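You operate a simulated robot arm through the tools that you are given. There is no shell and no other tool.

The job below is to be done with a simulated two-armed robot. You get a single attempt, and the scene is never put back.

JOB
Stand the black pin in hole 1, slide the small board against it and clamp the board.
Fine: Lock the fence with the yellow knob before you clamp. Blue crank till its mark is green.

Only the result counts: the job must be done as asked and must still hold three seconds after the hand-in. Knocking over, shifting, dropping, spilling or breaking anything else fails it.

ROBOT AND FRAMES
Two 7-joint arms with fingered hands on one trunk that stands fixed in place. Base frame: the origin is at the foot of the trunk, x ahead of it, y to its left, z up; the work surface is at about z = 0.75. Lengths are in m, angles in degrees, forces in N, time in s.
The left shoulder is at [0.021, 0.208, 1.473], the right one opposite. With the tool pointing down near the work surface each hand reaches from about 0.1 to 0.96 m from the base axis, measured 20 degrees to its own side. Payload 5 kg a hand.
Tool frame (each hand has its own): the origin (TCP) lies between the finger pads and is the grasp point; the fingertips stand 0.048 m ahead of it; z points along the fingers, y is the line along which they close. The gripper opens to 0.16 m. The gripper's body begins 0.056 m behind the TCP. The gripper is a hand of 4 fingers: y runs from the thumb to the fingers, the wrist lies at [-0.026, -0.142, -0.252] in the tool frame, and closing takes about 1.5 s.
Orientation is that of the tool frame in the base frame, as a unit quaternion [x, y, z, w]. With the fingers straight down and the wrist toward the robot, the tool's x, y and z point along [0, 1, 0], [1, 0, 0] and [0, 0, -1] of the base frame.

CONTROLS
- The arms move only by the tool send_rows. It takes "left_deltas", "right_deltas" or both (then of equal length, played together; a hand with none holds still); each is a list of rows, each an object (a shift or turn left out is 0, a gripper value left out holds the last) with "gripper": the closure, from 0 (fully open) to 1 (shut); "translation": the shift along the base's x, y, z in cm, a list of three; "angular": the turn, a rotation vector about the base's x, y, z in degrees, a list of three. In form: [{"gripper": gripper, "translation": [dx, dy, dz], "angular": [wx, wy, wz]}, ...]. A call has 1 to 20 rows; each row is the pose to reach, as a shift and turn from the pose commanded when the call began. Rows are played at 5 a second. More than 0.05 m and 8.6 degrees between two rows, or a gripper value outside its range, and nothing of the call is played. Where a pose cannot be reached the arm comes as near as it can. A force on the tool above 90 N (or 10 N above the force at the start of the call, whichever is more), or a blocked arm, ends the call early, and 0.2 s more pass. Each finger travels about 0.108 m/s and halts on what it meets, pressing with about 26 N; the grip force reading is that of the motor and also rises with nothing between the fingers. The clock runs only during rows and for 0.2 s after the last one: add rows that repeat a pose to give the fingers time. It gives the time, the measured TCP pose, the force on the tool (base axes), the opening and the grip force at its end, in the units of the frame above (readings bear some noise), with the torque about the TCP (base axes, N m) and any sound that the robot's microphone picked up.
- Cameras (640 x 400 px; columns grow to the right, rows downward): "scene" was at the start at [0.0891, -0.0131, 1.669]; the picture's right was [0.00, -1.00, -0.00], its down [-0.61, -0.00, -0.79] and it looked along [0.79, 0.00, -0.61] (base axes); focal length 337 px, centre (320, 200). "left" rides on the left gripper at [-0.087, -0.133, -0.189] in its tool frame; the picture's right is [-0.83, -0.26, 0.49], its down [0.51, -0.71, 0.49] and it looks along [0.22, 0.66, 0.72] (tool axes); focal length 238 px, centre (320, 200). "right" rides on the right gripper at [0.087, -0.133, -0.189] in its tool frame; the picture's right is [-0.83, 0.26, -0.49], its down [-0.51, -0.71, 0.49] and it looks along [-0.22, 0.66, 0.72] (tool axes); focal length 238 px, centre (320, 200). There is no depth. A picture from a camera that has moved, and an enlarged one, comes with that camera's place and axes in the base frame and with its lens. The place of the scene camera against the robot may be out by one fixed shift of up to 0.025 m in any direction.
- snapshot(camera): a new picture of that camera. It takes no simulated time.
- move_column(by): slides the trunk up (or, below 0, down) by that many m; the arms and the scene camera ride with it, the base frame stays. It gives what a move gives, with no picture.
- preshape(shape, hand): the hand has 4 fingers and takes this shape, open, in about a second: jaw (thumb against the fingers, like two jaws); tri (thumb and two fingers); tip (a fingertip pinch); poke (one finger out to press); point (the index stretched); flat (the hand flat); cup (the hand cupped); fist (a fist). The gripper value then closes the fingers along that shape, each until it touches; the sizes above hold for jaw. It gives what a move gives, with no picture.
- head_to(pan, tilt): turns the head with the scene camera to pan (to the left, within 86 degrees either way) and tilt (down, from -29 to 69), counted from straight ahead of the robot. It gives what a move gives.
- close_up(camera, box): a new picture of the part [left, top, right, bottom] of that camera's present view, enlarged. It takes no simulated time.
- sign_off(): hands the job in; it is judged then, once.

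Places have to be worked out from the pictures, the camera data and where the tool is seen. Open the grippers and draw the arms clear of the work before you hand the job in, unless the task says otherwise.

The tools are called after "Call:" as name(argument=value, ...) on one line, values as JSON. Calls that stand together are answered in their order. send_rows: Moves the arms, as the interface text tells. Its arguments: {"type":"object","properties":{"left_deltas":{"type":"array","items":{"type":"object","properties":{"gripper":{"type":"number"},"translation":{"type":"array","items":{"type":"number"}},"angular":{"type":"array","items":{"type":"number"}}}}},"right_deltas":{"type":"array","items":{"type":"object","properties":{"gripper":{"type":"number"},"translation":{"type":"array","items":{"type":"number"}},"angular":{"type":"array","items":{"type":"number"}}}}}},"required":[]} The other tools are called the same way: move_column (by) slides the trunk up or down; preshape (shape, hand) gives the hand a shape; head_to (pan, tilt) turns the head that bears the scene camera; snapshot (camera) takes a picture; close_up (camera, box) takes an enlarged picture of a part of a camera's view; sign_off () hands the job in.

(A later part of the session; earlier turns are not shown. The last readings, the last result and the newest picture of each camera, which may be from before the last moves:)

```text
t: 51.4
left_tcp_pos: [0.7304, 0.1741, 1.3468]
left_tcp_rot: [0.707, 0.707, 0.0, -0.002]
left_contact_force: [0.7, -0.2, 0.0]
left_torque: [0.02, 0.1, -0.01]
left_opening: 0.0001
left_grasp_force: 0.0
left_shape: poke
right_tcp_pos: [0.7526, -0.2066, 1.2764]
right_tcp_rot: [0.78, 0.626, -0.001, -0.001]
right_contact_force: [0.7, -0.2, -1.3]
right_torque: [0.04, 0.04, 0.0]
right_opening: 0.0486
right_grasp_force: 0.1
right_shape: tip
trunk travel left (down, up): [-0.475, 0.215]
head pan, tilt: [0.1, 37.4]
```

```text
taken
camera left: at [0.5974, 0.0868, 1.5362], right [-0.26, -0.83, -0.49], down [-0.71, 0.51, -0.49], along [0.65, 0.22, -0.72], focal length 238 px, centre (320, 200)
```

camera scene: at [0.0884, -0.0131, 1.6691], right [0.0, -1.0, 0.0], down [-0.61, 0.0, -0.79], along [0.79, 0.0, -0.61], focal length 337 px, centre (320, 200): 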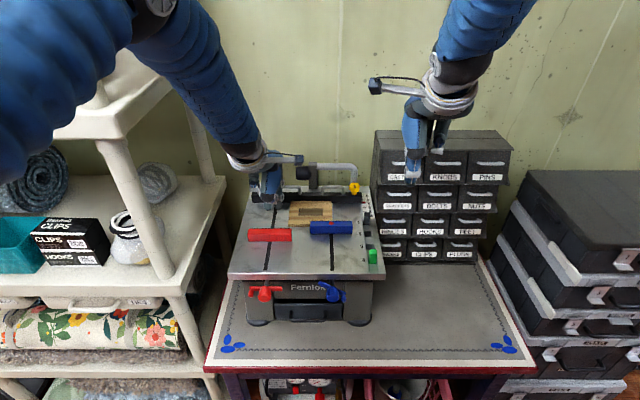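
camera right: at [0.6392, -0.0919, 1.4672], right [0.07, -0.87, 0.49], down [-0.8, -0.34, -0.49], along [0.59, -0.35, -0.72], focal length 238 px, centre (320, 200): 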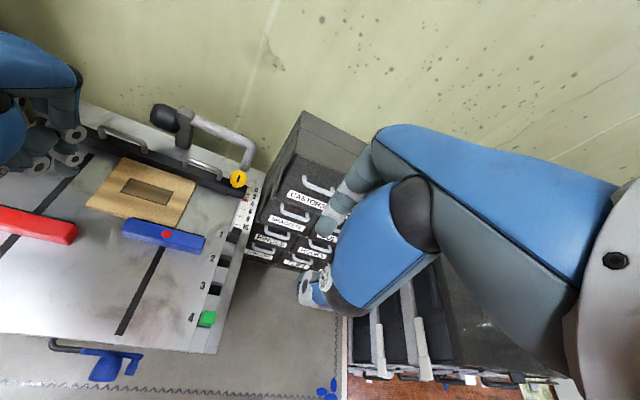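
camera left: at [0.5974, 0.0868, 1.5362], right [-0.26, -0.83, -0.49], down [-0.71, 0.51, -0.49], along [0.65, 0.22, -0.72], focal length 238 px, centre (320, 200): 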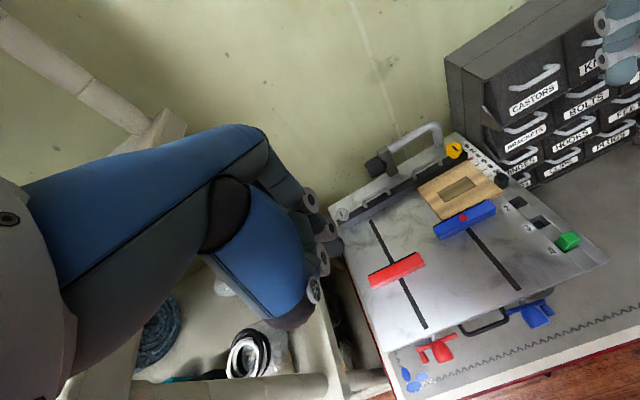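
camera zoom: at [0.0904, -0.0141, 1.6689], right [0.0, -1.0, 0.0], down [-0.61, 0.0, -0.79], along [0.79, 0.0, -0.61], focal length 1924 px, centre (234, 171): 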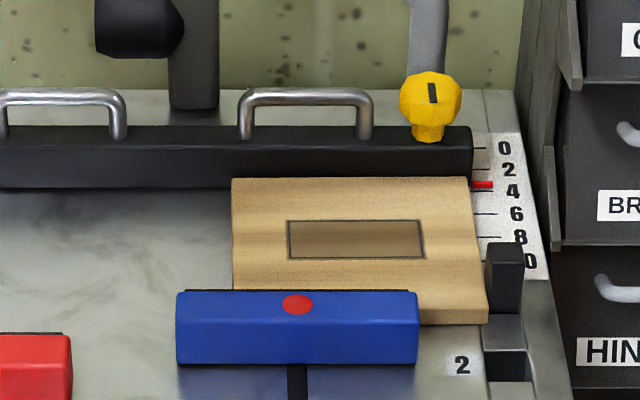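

The board stayed square against the pin. Next is the yellow knob at about (0.957, -0.106, 1.05); I inspect it, the grey knob and the surrounding obstacles in strong close-ups.

Call:
close_up(camera="scene", box=[335, 170, 375, 200])

Call:
close_up(camera="right", box=[210, 150, 270, 200])

Call:
close_up(camera="left", box=[420, 120, 500, 190])

Call:
close_up(camera="left", box=[320, 180, 380, 230])

Call:
close_up(camera="scene", box=[300, 150, 380, 200])

```text
13.33 times, centred on (355, 185) of scene
camera zoom: at [0.0904, -0.0141, 1.6689], right [0.0, -1.0, 0.0], down [-0.61, 0.0, -0.79], along [0.79, 0.0, -0.61], focal length 4489 px, centre (-147, 400)
```

zoom: 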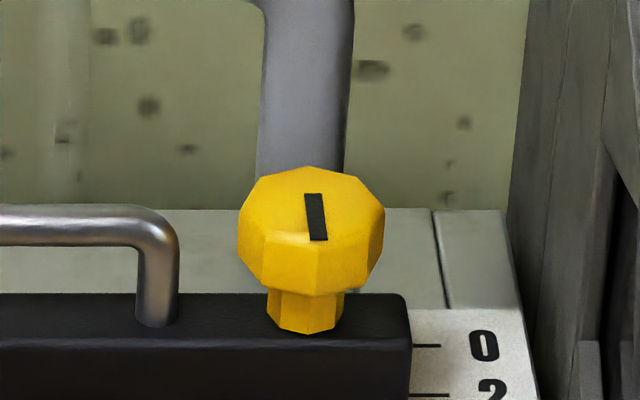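

```text
8.00 times, centred on (240, 175) of right
camera zoom: at [0.6409, -0.093, 1.4661], right [0.07, -0.87, 0.49], down [-0.8, -0.34, -0.49], along [0.59, -0.35, -0.72], focal length 1907 px, centre (960, 400)
```

zoom: 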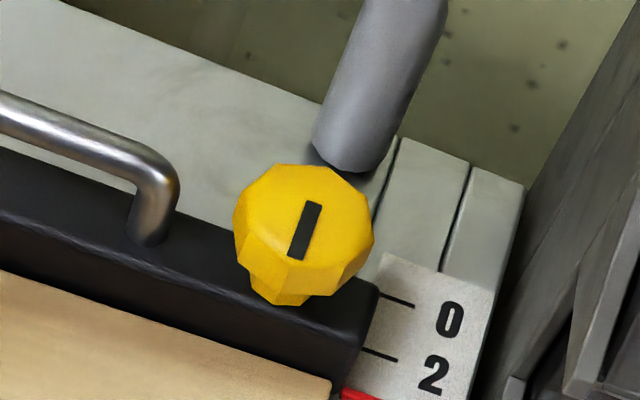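

```text
5.71 times, centred on (460, 155) of left
camera zoom: at [0.5974, 0.0868, 1.5362], right [-0.26, -0.83, -0.49], down [-0.71, 0.51, -0.49], along [0.65, 0.22, -0.72], focal length 1362 px, centre (-480, 457)
```

zoom: 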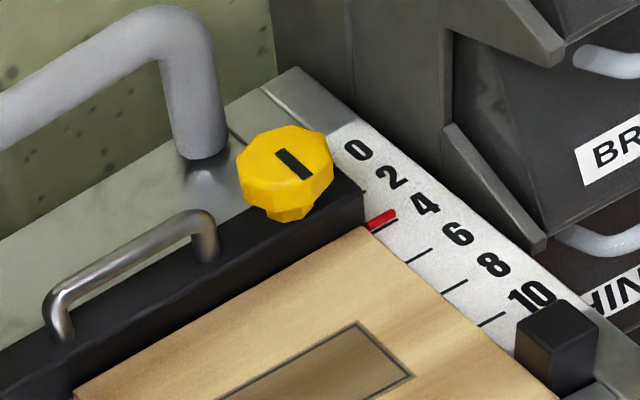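

```text
8.00 times, centred on (350, 205) of left
camera zoom: at [0.5974, 0.0868, 1.5362], right [-0.26, -0.83, -0.49], down [-0.71, 0.51, -0.49], along [0.65, 0.22, -0.72], focal length 1907 px, centre (80, 160)
```

zoom: 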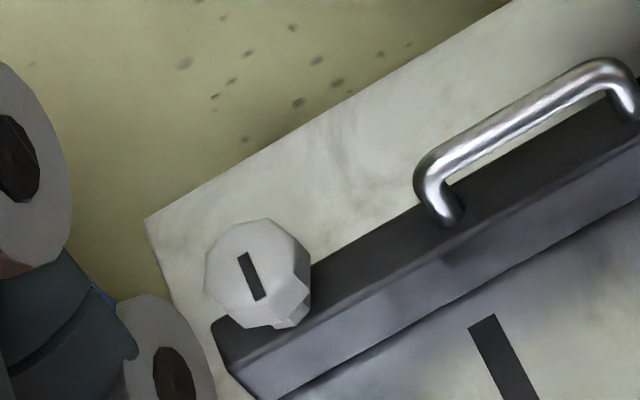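

```text
8.00 times, centred on (340, 175) of scene
camera zoom: at [0.0904, -0.0141, 1.6689], right [0.0, -1.0, 0.0], down [-0.61, 0.0, -0.79], along [0.79, 0.0, -0.61], focal length 2694 px, centre (160, 400)
```

zoom: 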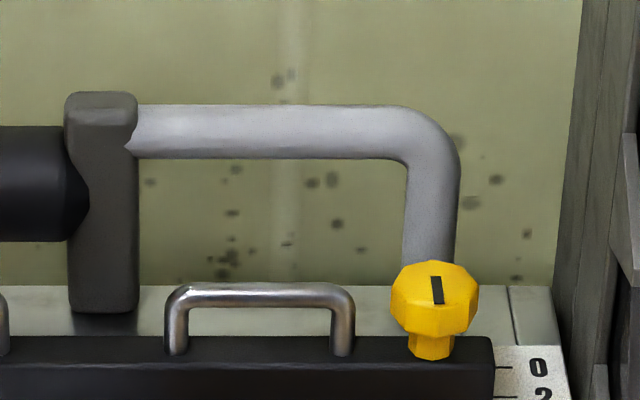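

The knob (top centre ≈ (0.955, -0.108, 1.056), ~35 mm across) has a handle leg close on its left, a tube leg 7 cm behind and the cabinet on its right. The best fit is the left hand in pinch shape, pitched forward about 25°. First I move the right hand out of the way and reshape the left.

Call:
send_rows(right_deltas=[{"translation": [-2, -3, 2], "angular": [0, 0, 2]}, {"translation": [-4, -6, 4], "angular": [0, 0, 4]}, {"translation": [-6, -9, 6], "angular": [0, 0, 6]}, {"translation": [-8, -12, 8], "angular": [0, 0, 8]}, {"translation": [-10, -15, 9], "angular": [0, 0, 10]}, {"translation": [-12, -18, 10], "angular": [0, 0, 12.5]}, {"translation": [-13, -20, 10], "angular": [0, 0, 12.5]}, {"translation": [-13, -20, 10], "angular": [0, 0, 12.5]}])

Call:
preshape(hand="left", shape="tip")

Call:
snapshot(camera="scene")

Call:
snapshot(camera="right")

```text
t: 53.2
left_tcp_pos: [0.7289, 0.1749, 1.3463]
left_tcp_rot: [0.707, 0.708, -0.001, -0.001]
left_contact_force: [0.1, -0.9, -0.5]
left_torque: [-0.09, 0.02, -0.03]
left_opening: 0.0
left_grasp_force: 0.0
left_shape: poke
right_tcp_pos: [0.6222, -0.4044, 1.3794]
right_tcp_rot: [0.707, 0.707, 0.0, -0.001]
right_contact_force: [0.2, -0.5, -0.1]
right_torque: [-0.03, 0.08, 0.0]
right_opening: 0.0491
right_grasp_force: 0.0
right_shape: tip
trunk travel left (down, up): [-0.475, 0.215]
head pan, tilt: [0.1, 37.4]
```

```text
t: 54.1
left_tcp_pos: [0.7279, 0.1745, 1.3472]
left_tcp_rot: [0.707, 0.707, 0.001, 0.0]
left_contact_force: [0.0, 0.5, 0.2]
left_torque: [0.02, 0.0, 0.0]
left_opening: 0.1601
left_grasp_force: 0.1
left_shape: tip
right_tcp_pos: [0.6224, -0.4044, 1.3782]
right_tcp_rot: [0.707, 0.707, 0.0, 0.0]
right_contact_force: [0.5, 0.3, 0.0]
right_torque: [0.03, 0.0, 0.02]
right_opening: 0.0488
right_grasp_force: 0.1
right_shape: tip
trunk travel left (down, up): [-0.475, 0.215]
head pan, tilt: [0.1, 37.4]
```

```text
taken
camera scene: at [0.0891, -0.0133, 1.669], right [0.0, -1.0, 0.0], down [-0.61, 0.0, -0.79], along [0.79, 0.0, -0.61], focal length 337 px, centre (320, 200)
```

scene: 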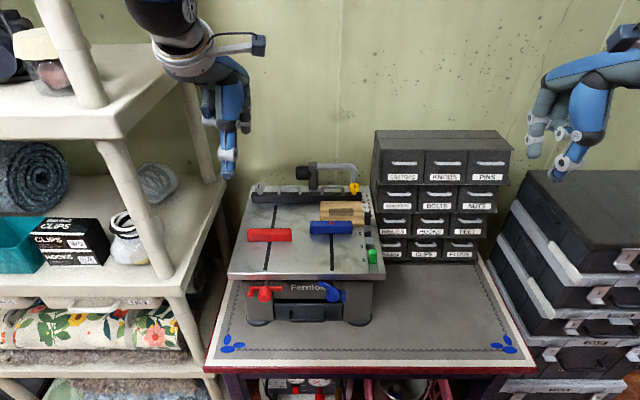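

```text
taken
camera right: at [0.4884, -0.3178, 1.568], right [0.26, -0.83, 0.49], down [-0.71, -0.51, -0.49], along [0.66, -0.22, -0.72], focal length 238 px, centre (320, 200)
```

right: 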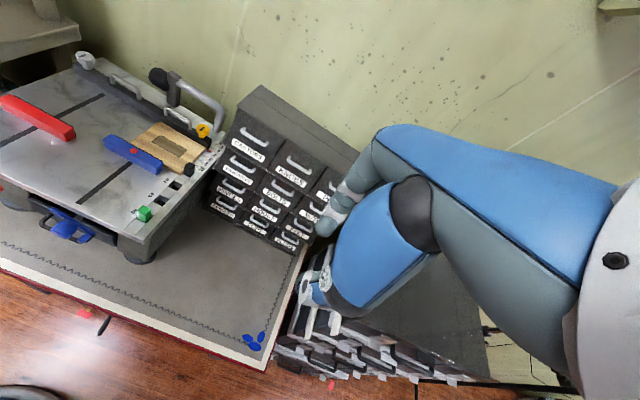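

Right hand is clear. Now I bring the left hand over the knob with yaw +25°, pitch 20° forward, opening about 6 cm, hovering 8 cm above grip height.

Call:
send_rows(left_deltas=[{"translation": [2, -2.8, -1], "angular": [0.7, -3.28, 4.12], "gripper": 0.2}, {"translation": [4, -5.6, -2], "angular": [1.46, -6.56, 8.25], "gripper": 0.4}, {"translation": [6, -8.5, -3], "angular": [2.19, -9.84, 12.37], "gripper": 0.6}, {"translation": [8, -11.4, -4], "angular": [2.91, -13.12, 16.49], "gripper": 0.6}, {"translation": [10, -14.3, -5.5], "angular": [3.64, -16.4, 20.62], "gripper": 0.6}, {"translation": [12.2, -17.2, -7], "angular": [4.37, -19.68, 24.74], "gripper": 0.6}, {"translation": [14.4, -20, -9], "angular": [4.37, -19.68, 24.74], "gripper": 0.6}, {"translation": [16.6, -23, -11], "angular": [4.37, -19.68, 24.74], "gripper": 0.6}, {"translation": [18.8, -26, -13.5], "angular": [4.37, -19.68, 24.74], "gripper": 0.6}, {"translation": [20.5, -27.9, -16], "angular": [4.37, -19.68, 24.74], "gripper": 0.6}, {"translation": [21.5, -28.7, -18], "angular": [4.37, -19.68, 24.74], "gripper": 0.6}, {"translation": [21.5, -28.7, -18], "angular": [4.37, -19.68, 24.74], "gripper": 0.6}])

Call:
snapshot(camera="left")

Call:
snapshot(camera="scene")

Call:
close_up(camera="right", box=[100, 40, 280, 200])

```text
t: 56.7
left_tcp_pos: [0.9397, -0.1099, 1.1739]
left_tcp_rot: [0.53, 0.83, 0.147, 0.092]
left_contact_force: [-0.1, -0.3, 0.9]
left_torque: [0.04, 0.14, 0.03]
left_opening: 0.0646
left_grasp_force: 0.1
left_shape: tip
left hand out of reach, approached as far as the arm can: row 3, 11, 12
right_tcp_pos: [0.6214, -0.4048, 1.3791]
right_tcp_rot: [0.707, 0.707, -0.001, 0.001]
right_contact_force: [0.2, 0.1, 1.5]
right_torque: [0.1, -0.03, 0.01]
right_opening: 0.0488
right_grasp_force: 0.0
right_shape: tip
trunk travel left (down, up): [-0.475, 0.215]
head pan, tilt: [0.1, 37.4]
```

```text
taken
camera left: at [0.8049, -0.2688, 1.3065], right [0.28, -0.79, -0.55], down [-0.67, 0.25, -0.7], along [0.69, 0.56, -0.45], focal length 238 px, centre (320, 200)
```

left: 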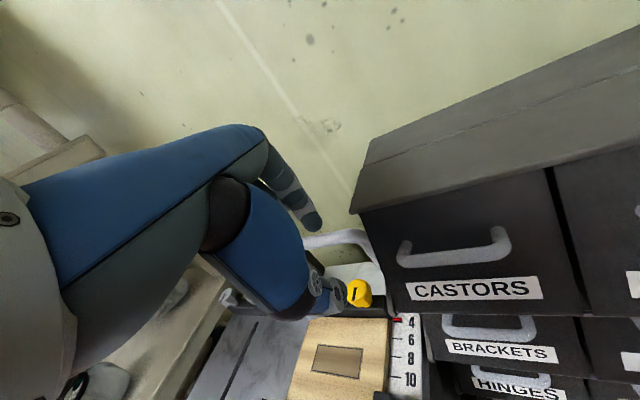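

```text
taken
camera scene: at [0.0889, -0.013, 1.6691], right [0.0, -1.0, 0.0], down [-0.61, 0.0, -0.79], along [0.79, 0.0, -0.61], focal length 337 px, centre (320, 200)
```

scene: 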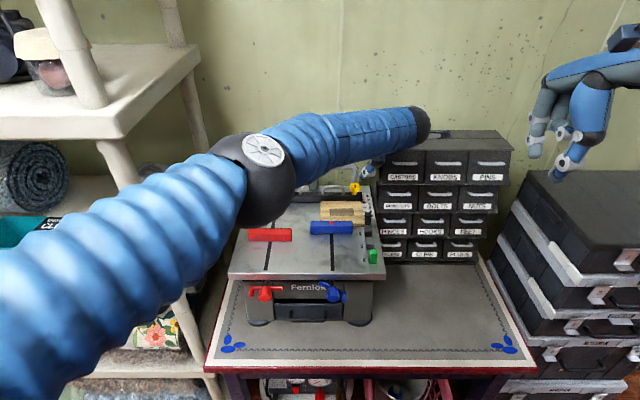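

```text
2.50 times, centred on (190, 120) of right
camera zoom: at [0.4881, -0.3178, 1.5681], right [0.26, -0.83, 0.49], down [-0.71, -0.51, -0.49], along [0.66, -0.22, -0.72], focal length 596 px, centre (645, 400)
```

zoom: 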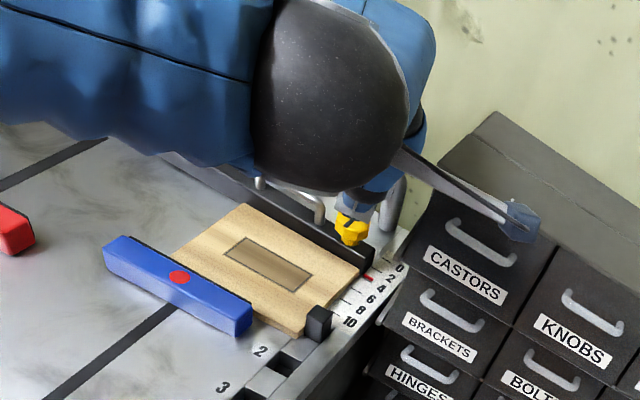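

The left arm is near its joint limits at this yaw, though the hand is close to the wanted hover. I look closely at the fingers against the knob.

Call:
close_up(camera="left", box=[270, 180, 430, 320])

Call:
close_up(camera="right", box=[190, 90, 260, 150])

Call:
close_up(camera="scene", box=[300, 130, 400, 210])

```text
2.86 times, centred on (350, 250) of left
camera zoom: at [0.8049, -0.2688, 1.3065], right [0.28, -0.79, -0.55], down [-0.67, 0.25, -0.7], along [0.69, 0.56, -0.45], focal length 681 px, centre (234, 57)
```

zoom: 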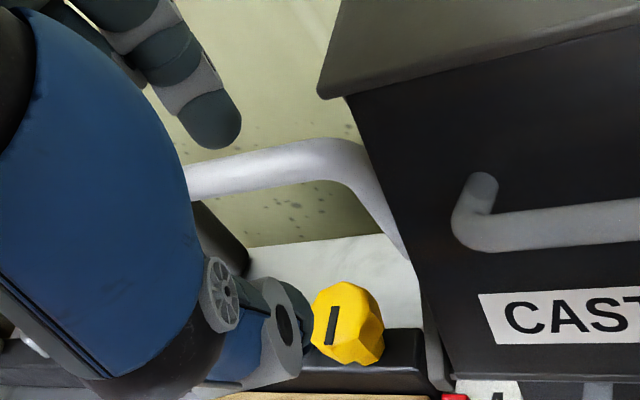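

```text
6.67 times, centred on (225, 120) of right
camera zoom: at [0.4881, -0.3178, 1.5681], right [0.26, -0.83, 0.49], down [-0.71, -0.51, -0.49], along [0.66, -0.22, -0.72], focal length 1589 px, centre (953, 733)
```

zoom: 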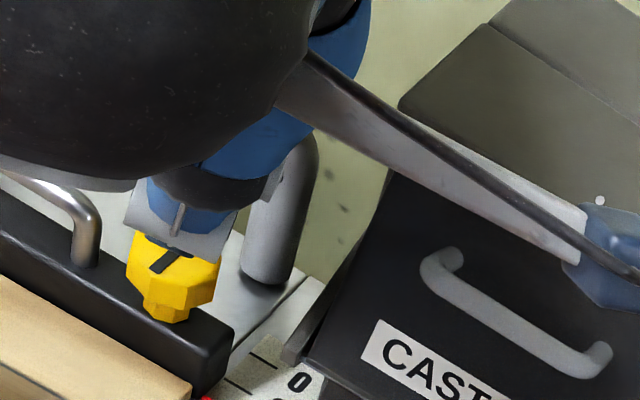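

```text
5.00 times, centred on (350, 170) of scene
camera zoom: at [0.0889, -0.013, 1.6691], right [0.0, -1.0, 0.0], down [-0.61, 0.0, -0.79], along [0.79, 0.0, -0.61], focal length 1683 px, centre (170, 350)
```

zoom: 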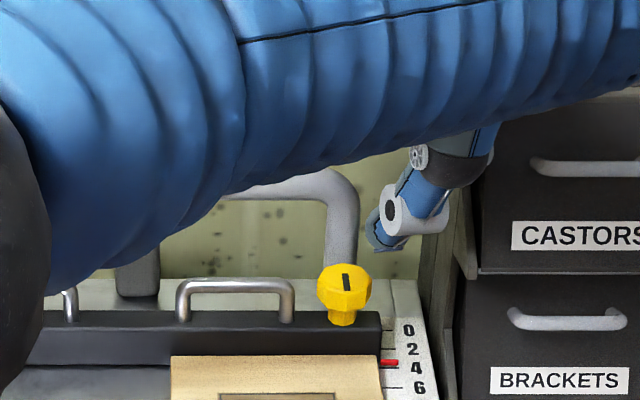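

The crossed-over yaw is awkward for this arm. I turn the hand back to yaw 0 (keeping the 20° pitch) over the knob, which the left arm reaches more naturally.

Call:
send_rows(left_deltas=[{"translation": [-0.1, 0.1, 0.5], "angular": [0, 0, -6]}, {"translation": [-0.1, 0.2, 0.5], "angular": [0, 0, -12]}, {"translation": [-0.1, 0.3, 0.5], "angular": [0, 0, -18]}, {"translation": [-0.1, 0.5, 0.5], "angular": [0, 0, -25]}, {"translation": [-0.1, 0.5, 0.5], "angular": [0, 0, -25]}, {"translation": [-0.1, 0.5, 0.5], "angular": [0, 0, -25]}])

Call:
snapshot(camera="left")

Call:
snapshot(camera="scene")

Call:
close_up(camera="right", box=[150, 60, 270, 160])

```text
t: 58.1
left_tcp_pos: [0.9385, -0.1042, 1.1796]
left_tcp_rot: [0.697, 0.696, 0.123, 0.123]
left_contact_force: [0.6, -0.1, 0.1]
left_torque: [-0.03, 0.01, -0.01]
left_opening: 0.0647
left_grasp_force: 0.2
left_shape: tip
right_tcp_pos: [0.6218, -0.4047, 1.379]
right_tcp_rot: [0.707, 0.707, 0.001, 0.0]
right_contact_force: [0.4, -0.2, -0.9]
right_torque: [-0.05, -0.01, 0.03]
right_opening: 0.0488
right_grasp_force: 0.0
right_shape: tip
trunk travel left (down, up): [-0.475, 0.215]
head pan, tilt: [0.1, 37.4]
```

```text
taken
camera left: at [0.749, -0.1914, 1.3121], right [-0.08, -0.83, -0.55], down [-0.5, 0.51, -0.7], along [0.86, 0.22, -0.46], focal length 238 px, centre (320, 200)
```

left: 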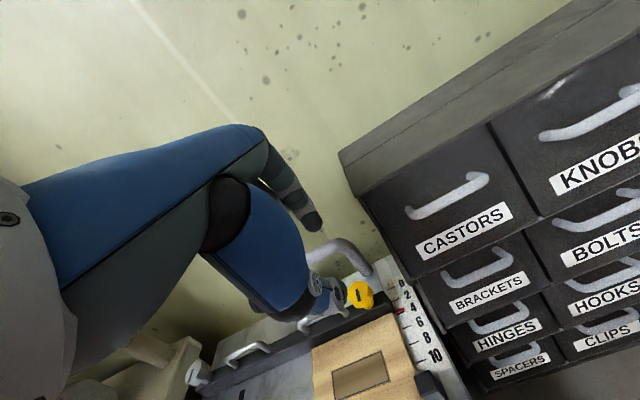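

```text
taken
camera scene: at [0.0891, -0.0131, 1.669], right [0.0, -1.0, 0.0], down [-0.61, 0.0, -0.79], along [0.79, 0.0, -0.61], focal length 337 px, centre (320, 200)
```

scene: 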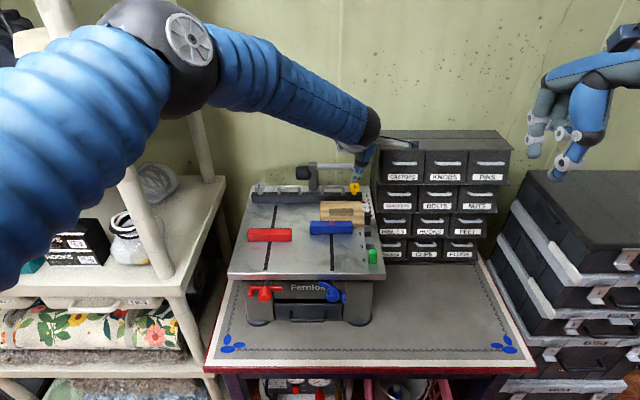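

```text
4.00 times, centred on (210, 110) of right
camera zoom: at [0.4885, -0.3175, 1.5681], right [0.26, -0.83, 0.49], down [-0.71, -0.51, -0.49], along [0.66, -0.22, -0.72], focal length 953 px, centre (760, 560)
```

zoom: 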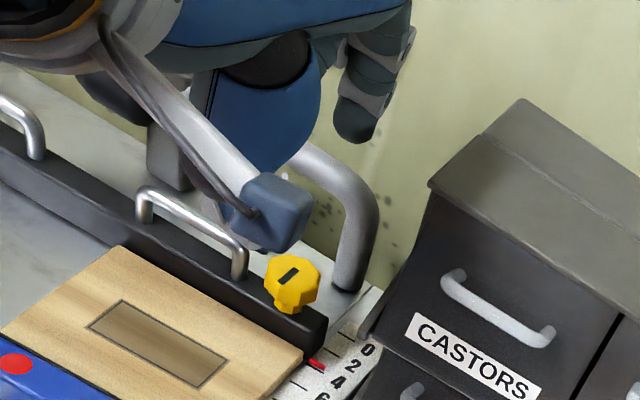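

The pose at yaw 0 is comfortable. I check knob and fingertip alignment in the left hand camera.

Call:
close_up(camera="left", box=[280, 180, 400, 320])

Call:
close_up(camera="scene", box=[310, 130, 400, 210])

```text
2.86 times, centred on (340, 250) of left
camera zoom: at [0.749, -0.1914, 1.3121], right [-0.08, -0.83, -0.55], down [-0.5, 0.51, -0.7], along [0.86, 0.22, -0.46], focal length 681 px, centre (263, 57)
```

zoom: 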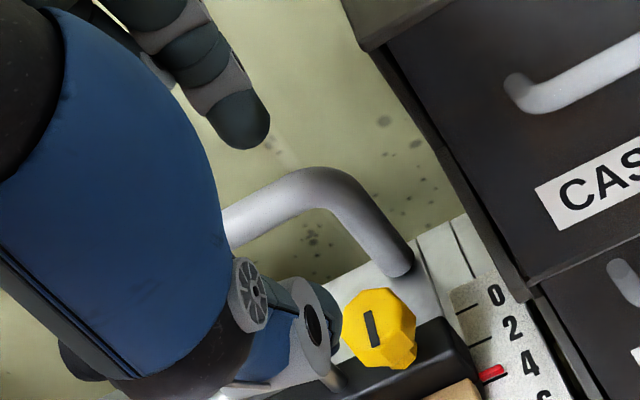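

```text
5.00 times, centred on (355, 170) of scene
camera zoom: at [0.0891, -0.0131, 1.669], right [0.0, -1.0, 0.0], down [-0.61, 0.0, -0.79], along [0.79, 0.0, -0.61], focal length 1683 px, centre (145, 350)
```

zoom: 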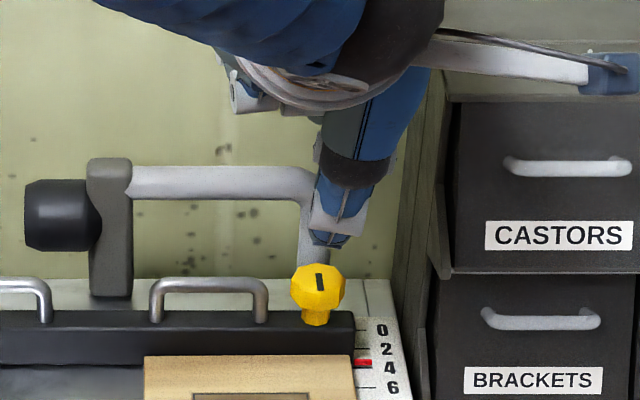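

Relative to the hand, the knob is at about (0.954, -0.102). I descend most of the way with small corrections and check.

Call:
send_rows(left_deltas=[{"translation": [0.25, 0.2, -2]}, {"translation": [0.25, 0.2, -4]}, {"translation": [0.25, 0.2, -6]}, {"translation": [0.25, 0.2, -7.5]}, {"translation": [0.25, 0.2, -7.5]}])

Call:
close_up(camera="left", box=[270, 180, 390, 300])

Call:
close_up(camera="scene", box=[320, 150, 390, 205])

Call:
close_up(camera="right", box=[170, 90, 250, 150])

```text
t: 59.3
left_tcp_pos: [0.9379, -0.1035, 1.106]
left_tcp_rot: [0.697, 0.696, 0.123, 0.123]
left_contact_force: [-0.2, 0.2, -0.6]
left_torque: [-0.03, -0.01, -0.01]
left_opening: 0.0646
left_grasp_force: 0.0
left_shape: tip
right_tcp_pos: [0.622, -0.4035, 1.3795]
right_tcp_rot: [0.707, 0.707, 0.0, -0.001]
right_contact_force: [-0.1, 0.1, 0.2]
right_torque: [-0.02, 0.0, -0.01]
right_opening: 0.0486
right_grasp_force: 0.0
right_shape: tip
trunk travel left (down, up): [-0.475, 0.215]
head pan, tilt: [0.1, 37.4]
```

```text
3.33 times, centred on (330, 240) of left
camera zoom: at [0.7501, -0.1897, 1.2387], right [-0.08, -0.83, -0.55], down [-0.5, 0.51, -0.7], along [0.86, 0.22, -0.46], focal length 794 px, centre (287, 67)
```

zoom: 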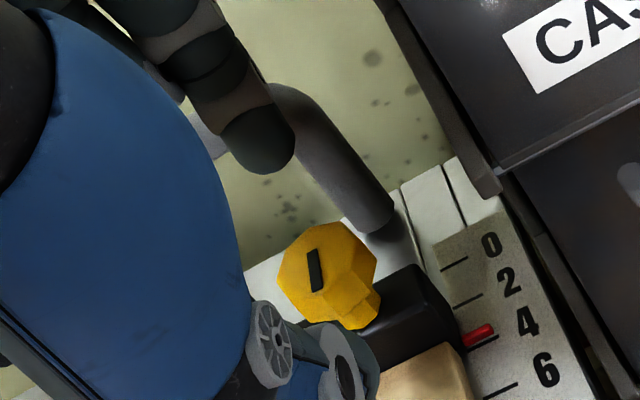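

```text
7.27 times, centred on (355, 178) of scene
camera zoom: at [0.0887, -0.0129, 1.6691], right [0.0, -1.0, 0.0], down [-0.61, 0.0, -0.79], along [0.79, 0.0, -0.61], focal length 2449 px, centre (66, 364)
```

zoom: 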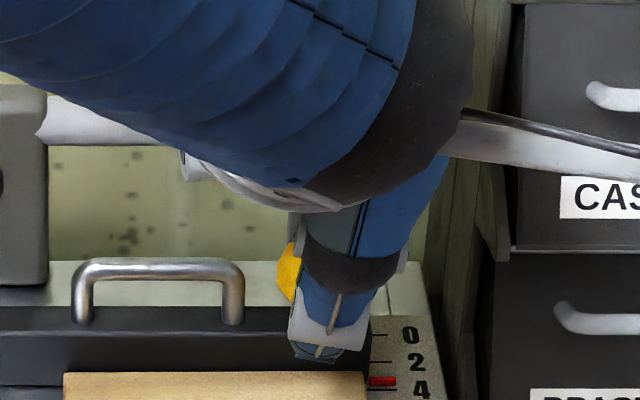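

```text
6.67 times, centred on (210, 120) of right
camera zoom: at [0.488, -0.3174, 1.5683], right [0.26, -0.83, 0.49], down [-0.71, -0.51, -0.49], along [0.66, -0.22, -0.72], focal length 1589 px, centre (1053, 733)
```

zoom: 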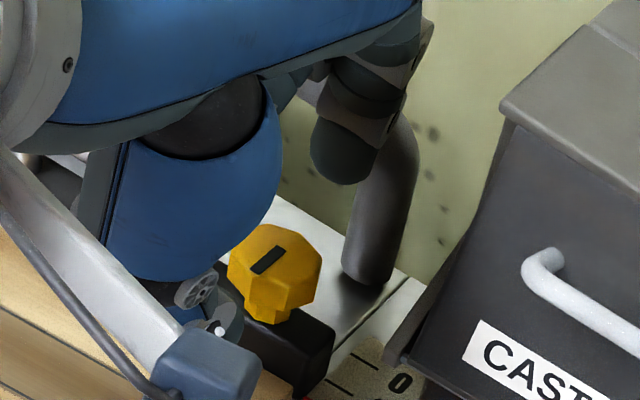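

The knob is centred between thumb and index. I lower the last 2.3 cm and close the pinch on the knob's head.

Call:
send_rows(left_deltas=[{"translation": [0.1, 0.05, -1.2]}, {"translation": [0.1, 0.05, -2.3]}, {"translation": [0.1, 0.05, -2.3]}, {"translation": [0.1, 0.05, -2.3], "gripper": 0.68}, {"translation": [0.1, 0.05, -2.3], "gripper": 0.75}, {"translation": [0.1, 0.05, -2.3], "gripper": 0.82}, {"translation": [0.1, 0.05, -2.3], "gripper": 0.9}, {"translation": [0.1, 0.05, -2.3], "gripper": 1.0}, {"translation": [0.1, 0.05, -2.3], "gripper": 1.0}, {"translation": [0.1, 0.05, -2.3], "gripper": 1.0}])

Call:
close_up(camera="left", box=[270, 180, 390, 300])

Call:
close_up(camera="scene", box=[320, 150, 390, 205])

Call:
close_up(camera="right", box=[170, 90, 250, 150])

```text
t: 61.5
left_tcp_pos: [0.94, -0.1016, 1.0821]
left_tcp_rot: [0.696, 0.697, 0.123, 0.123]
left_contact_force: [1.6, 0.5, -2.8]
left_torque: [0.05, -0.16, 0.0]
left_opening: 0.0266
left_grasp_force: 25.9
left_shape: tip
right_tcp_pos: [0.6217, -0.4045, 1.3779]
right_tcp_rot: [0.707, 0.707, 0.0, 0.0]
right_contact_force: [-0.4, 0.4, 0.7]
right_torque: [0.03, 0.01, -0.01]
right_opening: 0.0484
right_grasp_force: 0.1
right_shape: tip
trunk travel left (down, up): [-0.475, 0.215]
head pan, tilt: [0.1, 37.4]
```

```text
3.33 times, centred on (330, 240) of left
camera zoom: at [0.7522, -0.1892, 1.2146], right [-0.08, -0.83, -0.55], down [-0.5, 0.51, -0.7], along [0.86, 0.22, -0.46], focal length 794 px, centre (287, 67)
```

zoom: 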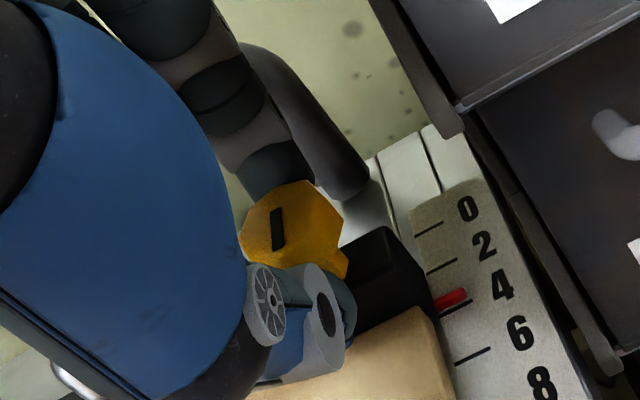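

```text
7.27 times, centred on (355, 178) of scene
camera zoom: at [0.0898, -0.0133, 1.669], right [0.0, -1.0, 0.0], down [-0.61, 0.0, -0.79], along [0.79, 0.0, -0.61], focal length 2449 px, centre (66, 364)
```

zoom: 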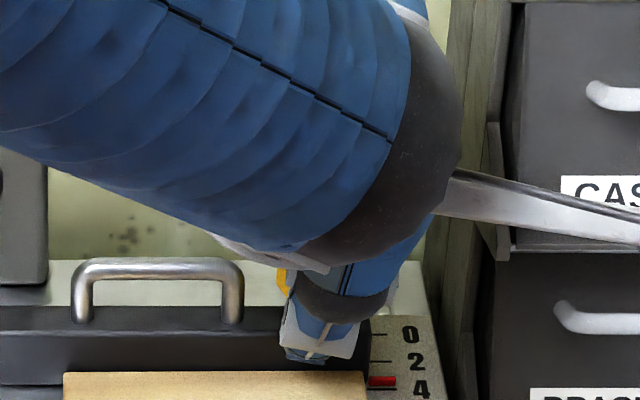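

```text
6.67 times, centred on (210, 120) of right
camera zoom: at [0.489, -0.3177, 1.5678], right [0.26, -0.83, 0.49], down [-0.71, -0.51, -0.49], along [0.66, -0.22, -0.72], focal length 1589 px, centre (1053, 733)
```

zoom: 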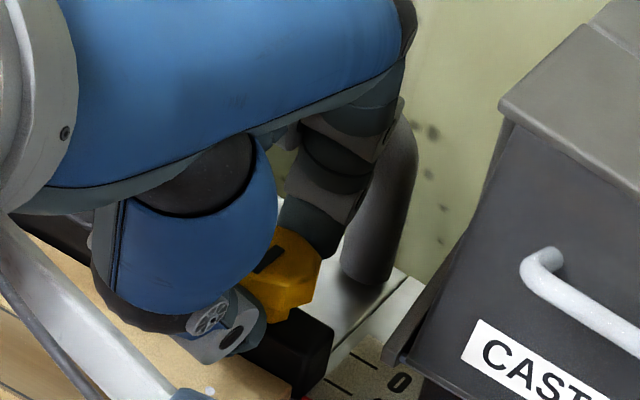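

The knob's head is gripped at 26 N. I try turning clockwise (seen from above) by 24°, moving the tool around the knob's axis, and watch the torque and the mark.

Call:
send_rows(left_deltas=[{"translation": [0.0, 0.13, 0], "angular": [0, 0, -6]}, {"translation": [0.03, 0.26, 0], "angular": [0, 0, -12]}, {"translation": [0.06, 0.39, 0], "angular": [0, 0, -18]}, {"translation": [0.11, 0.51, 0], "angular": [0, 0, -24]}, {"translation": [0.11, 0.51, 0], "angular": [0, 0, -24]}])

Call:
close_up(camera="left", box=[270, 180, 390, 300])

Call:
close_up(camera="right", box=[170, 90, 250, 150])

```text
t: 62.7
left_tcp_pos: [0.9411, -0.098, 1.0819]
left_tcp_rot: [0.826, 0.536, 0.094, 0.146]
left_contact_force: [1.7, -2.0, -0.8]
left_torque: [-0.15, -0.21, 0.02]
left_opening: 0.0266
left_grasp_force: 26.3
left_shape: tip
right_tcp_pos: [0.622, -0.405, 1.3778]
right_tcp_rot: [0.707, 0.707, 0.0, -0.001]
right_contact_force: [0.1, -0.7, 0.2]
right_torque: [0.06, 0.0, -0.02]
right_opening: 0.0485
right_grasp_force: 0.1
right_shape: tip
trunk travel left (down, up): [-0.475, 0.215]
head pan, tilt: [0.1, 37.4]
```

```text
3.33 times, centred on (330, 240) of left
camera zoom: at [0.7343, -0.0999, 1.2143], right [-0.41, -0.73, -0.55], down [-0.25, 0.67, -0.7], along [0.88, -0.15, -0.46], focal length 794 px, centre (287, 67)
```

zoom: 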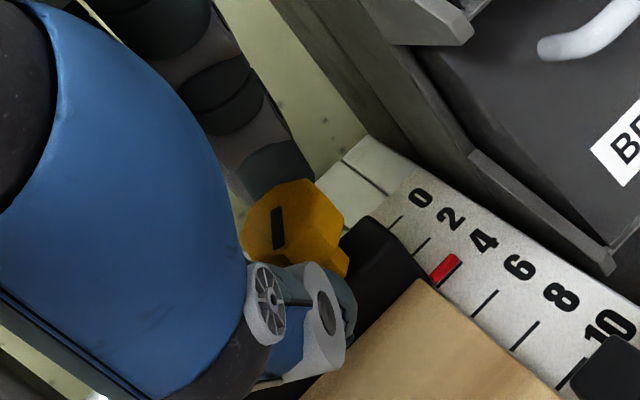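

```text
6.67 times, centred on (210, 120) of right
camera zoom: at [0.4888, -0.3189, 1.5676], right [0.26, -0.83, 0.49], down [-0.71, -0.51, -0.49], along [0.66, -0.22, -0.72], focal length 1589 px, centre (1053, 733)
```

zoom: 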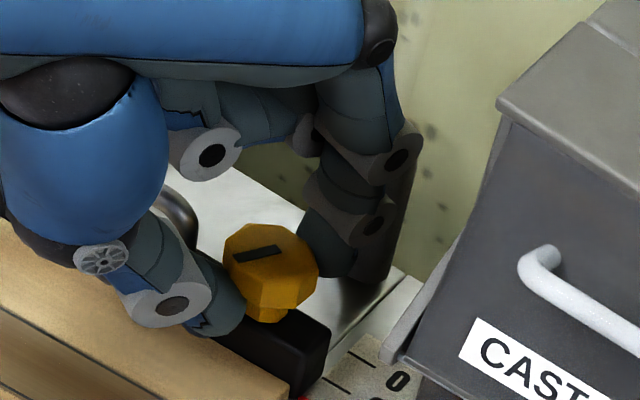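

The knob turned 24° clockwise with the hand at hardly any torque. I continue to 48°.

Call:
send_rows(left_deltas=[{"translation": [0.06, 0.12, 0], "angular": [0, 0, -6]}, {"translation": [0.13, 0.22, 0], "angular": [0, 0, -12]}, {"translation": [0.21, 0.33, 0], "angular": [0, 0, -18]}, {"translation": [0.3, 0.42, 0], "angular": [0, 0, -24]}, {"translation": [0.3, 0.42, 0], "angular": [0, 0, -24]}])

Call:
close_up(camera="left", box=[270, 180, 390, 300])

Call:
close_up(camera="right", box=[170, 90, 250, 150])

```text
t: 63.9
left_tcp_pos: [0.9446, -0.093, 1.0823]
left_tcp_rot: [0.919, 0.353, 0.062, 0.162]
left_contact_force: [2.4, -1.5, 1.6]
left_torque: [0.16, 0.51, 0.39]
left_opening: 0.0263
left_grasp_force: 26.2
left_shape: tip
right_tcp_pos: [0.6221, -0.4046, 1.3784]
right_tcp_rot: [0.707, 0.707, 0.0, 0.0]
right_contact_force: [1.0, -0.2, -0.5]
right_torque: [-0.01, 0.01, -0.01]
right_opening: 0.0487
right_grasp_force: 0.0
right_shape: tip
trunk travel left (down, up): [-0.475, 0.215]
head pan, tilt: [0.1, 37.4]
```

```text
3.33 times, centred on (330, 240) of left
camera zoom: at [0.7548, -0.0103, 1.215], right [-0.67, -0.5, -0.55], down [0.04, 0.71, -0.7], along [0.74, -0.5, -0.45], focal length 794 px, centre (287, 67)
```

zoom: 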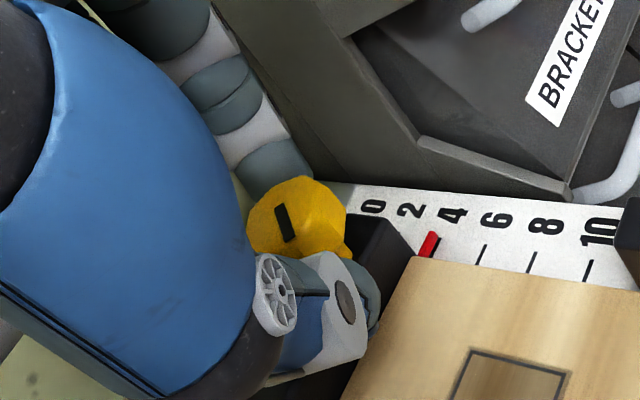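

```text
6.67 times, centred on (210, 120) of right
camera zoom: at [0.4886, -0.3177, 1.5679], right [0.26, -0.83, 0.49], down [-0.71, -0.51, -0.49], along [0.66, -0.22, -0.72], focal length 1589 px, centre (1053, 733)
```

zoom: 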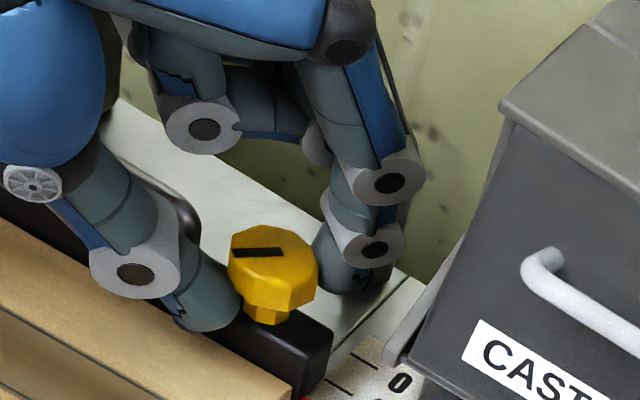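

The knob has followed to roughly 45° and the reaction torque has risen to 0.4 N m, so it is beginning to bite. I continue in small steps, watching torque and mark.

Call:
send_rows(left_deltas=[{"translation": [0.11, 0.08, 0], "angular": [0, 0, -6]}, {"translation": [0.21, 0.15, 0], "angular": [0, 0, -12]}, {"translation": [0.33, 0.21, 0], "angular": [0, 0, -18]}, {"translation": [0.33, 0.21, 0], "angular": [0, 0, -18]}])

Call:
close_up(camera="left", box=[270, 180, 390, 300])

Call:
close_up(camera="right", box=[170, 90, 250, 150])

```text
t: 64.9
left_tcp_pos: [0.9074, -0.0946, 1.0821]
left_tcp_rot: [0.963, 0.206, 0.036, 0.17]
left_contact_force: [0.5, 0.2, -0.7]
left_torque: [-0.02, 0.09, -0.02]
left_opening: 0.0239
left_grasp_force: 26.4
left_shape: tip
left hand out of reach, approached as far as the arm can: row 2, 3, 4
right_tcp_pos: [0.6244, -0.406, 1.3774]
right_tcp_rot: [0.707, 0.707, 0.0, -0.002]
right_contact_force: [1.8, -0.1, 0.0]
right_torque: [0.04, 0.13, 0.06]
right_opening: 0.0488
right_grasp_force: 0.0
right_shape: tip
trunk travel left (down, up): [-0.475, 0.215]
head pan, tilt: [0.1, 37.4]
```

```text
3.33 times, centred on (330, 240) of left
camera zoom: at [0.7528, 0.0425, 1.2149], right [-0.79, -0.27, -0.55], down [0.26, 0.66, -0.7], along [0.55, -0.7, -0.45], focal length 794 px, centre (287, 67)
```

zoom: 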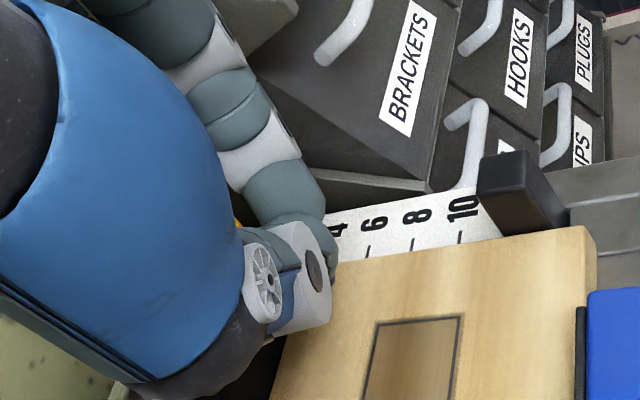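

```text
6.67 times, centred on (210, 120) of right
camera zoom: at [0.4914, -0.3183, 1.5669], right [0.26, -0.83, 0.49], down [-0.71, -0.51, -0.49], along [0.65, -0.22, -0.72], focal length 1589 px, centre (1053, 733)
```

zoom: 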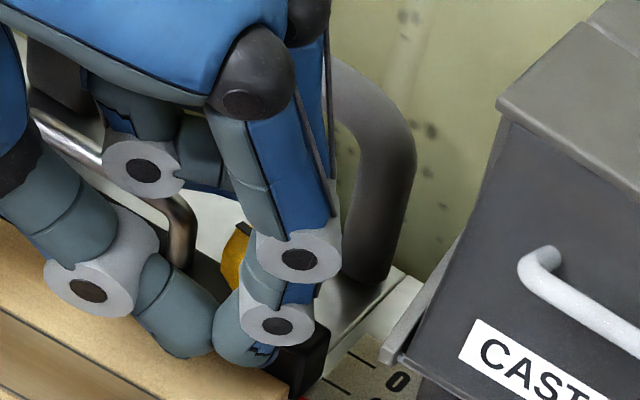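

The arm ran out of reach and the fingers slipped off the front of the knob. I look before doing anything.

Call:
close_up(camera="scene", box=[290, 150, 400, 240])

Call:
close_up(camera="right", box=[100, 60, 260, 200])

Call:
close_up(camera="left", box=[260, 160, 460, 320])

```text
4.44 times, centred on (345, 195) of scene
camera zoom: at [0.0921, -0.014, 1.669], right [0.0, -1.0, 0.0], down [-0.61, 0.0, -0.79], along [0.79, 0.0, -0.61], focal length 1496 px, centre (209, 222)
```

zoom: 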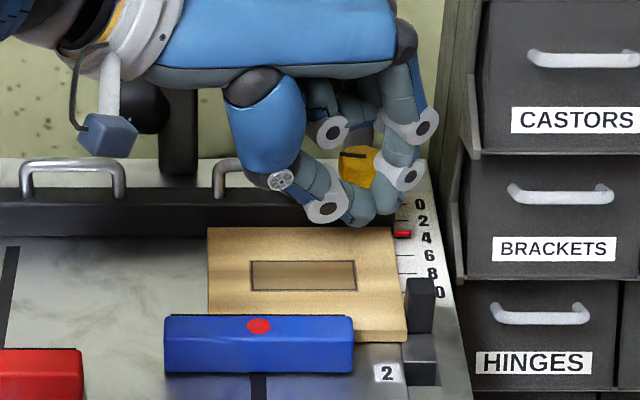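

```text
2.86 times, centred on (180, 130) of right
camera zoom: at [0.4914, -0.3183, 1.5669], right [0.26, -0.83, 0.49], down [-0.71, -0.51, -0.49], along [0.65, -0.22, -0.72], focal length 681 px, centre (720, 400)
```

zoom: 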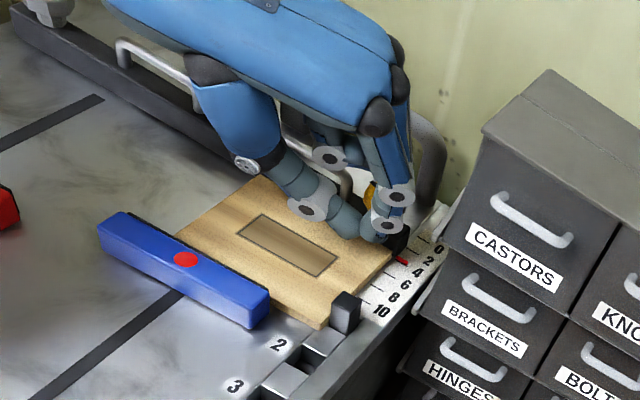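

```text
2.50 times, centred on (360, 240) of left
camera zoom: at [0.7528, 0.0425, 1.2149], right [-0.79, -0.27, -0.55], down [0.26, 0.66, -0.7], along [0.55, -0.7, -0.45], focal length 596 px, centre (220, 100)
```

zoom: 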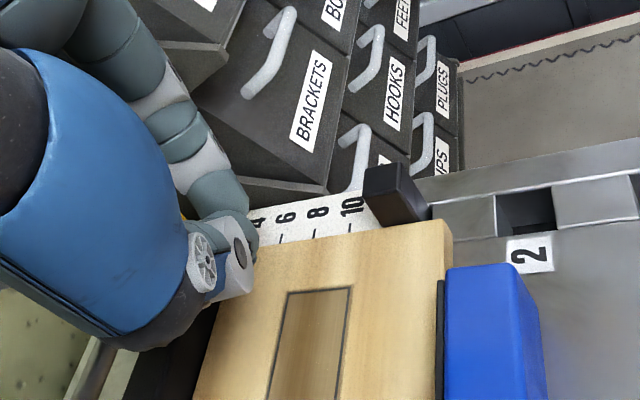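

The fingers slid off in front of the knob; board, pin and fence pointer look undisturbed. I raise the hand straight up and inspect the knob's mark.

Call:
send_rows(left_deltas=[{"translation": [0, 0, 1.5]}, {"translation": [0, 0, 4]}, {"translation": [-1, 0.5, 7]}, {"translation": [-2, 1, 10], "gripper": 0.8}, {"translation": [-4, 3, 13], "gripper": 0.6}, {"translation": [-4, 3, 13], "gripper": 0.6}])

Call:
close_up(camera="scene", box=[290, 150, 400, 240])

Call:
close_up(camera="right", box=[160, 90, 260, 165])

Call:
close_up(camera="scene", box=[335, 170, 375, 200])

```text
t: 66.3
left_tcp_pos: [0.8662, -0.0642, 1.211]
left_tcp_rot: [0.963, 0.204, 0.036, 0.17]
left_contact_force: [0.6, -1.1, -1.0]
left_torque: [-0.05, 0.07, -0.03]
left_opening: 0.0637
left_grasp_force: 0.1
left_shape: tip
right_tcp_pos: [0.6226, -0.4054, 1.3777]
right_tcp_rot: [0.707, 0.707, -0.001, 0.0]
right_contact_force: [-0.3, 0.1, -0.6]
right_torque: [0.06, 0.07, -0.01]
right_opening: 0.0485
right_grasp_force: 0.0
right_shape: tip
trunk travel left (down, up): [-0.475, 0.215]
head pan, tilt: [0.1, 37.4]
```

```text
4.44 times, centred on (345, 195) of scene
camera zoom: at [0.0902, -0.0135, 1.6689], right [0.0, -1.0, 0.0], down [-0.61, 0.0, -0.79], along [0.79, 0.0, -0.61], focal length 1496 px, centre (209, 222)
```

zoom: 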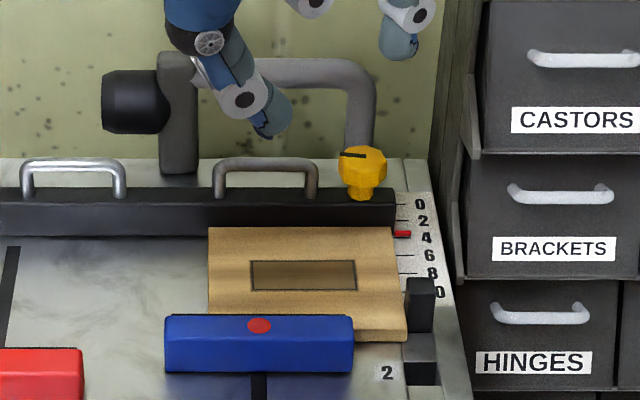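

```text
5.33 times, centred on (210, 128) of right
camera zoom: at [0.4895, -0.3178, 1.5675], right [0.26, -0.83, 0.49], down [-0.71, -0.51, -0.49], along [0.65, -0.22, -0.72], focal length 1271 px, centre (907, 587)
```

zoom: 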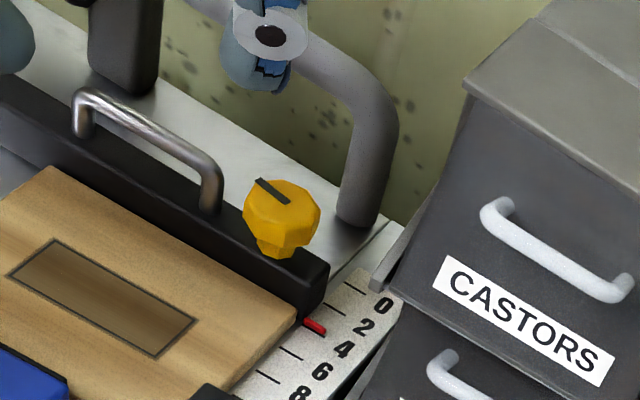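

```text
13.33 times, centred on (355, 185) of scene
camera zoom: at [0.0902, -0.0135, 1.6689], right [0.0, -1.0, 0.0], down [-0.61, 0.0, -0.79], along [0.79, 0.0, -0.61], focal length 4489 px, centre (-147, 400)
```

zoom: 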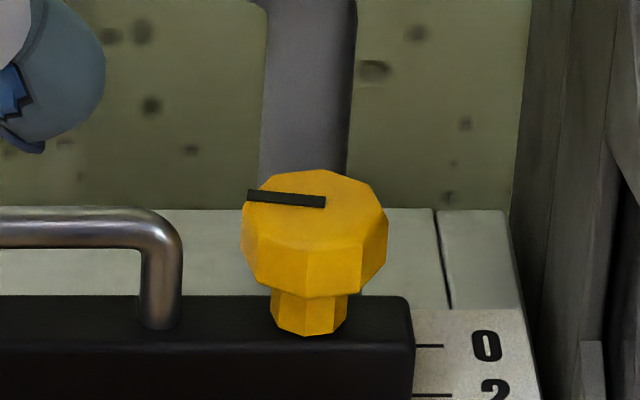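

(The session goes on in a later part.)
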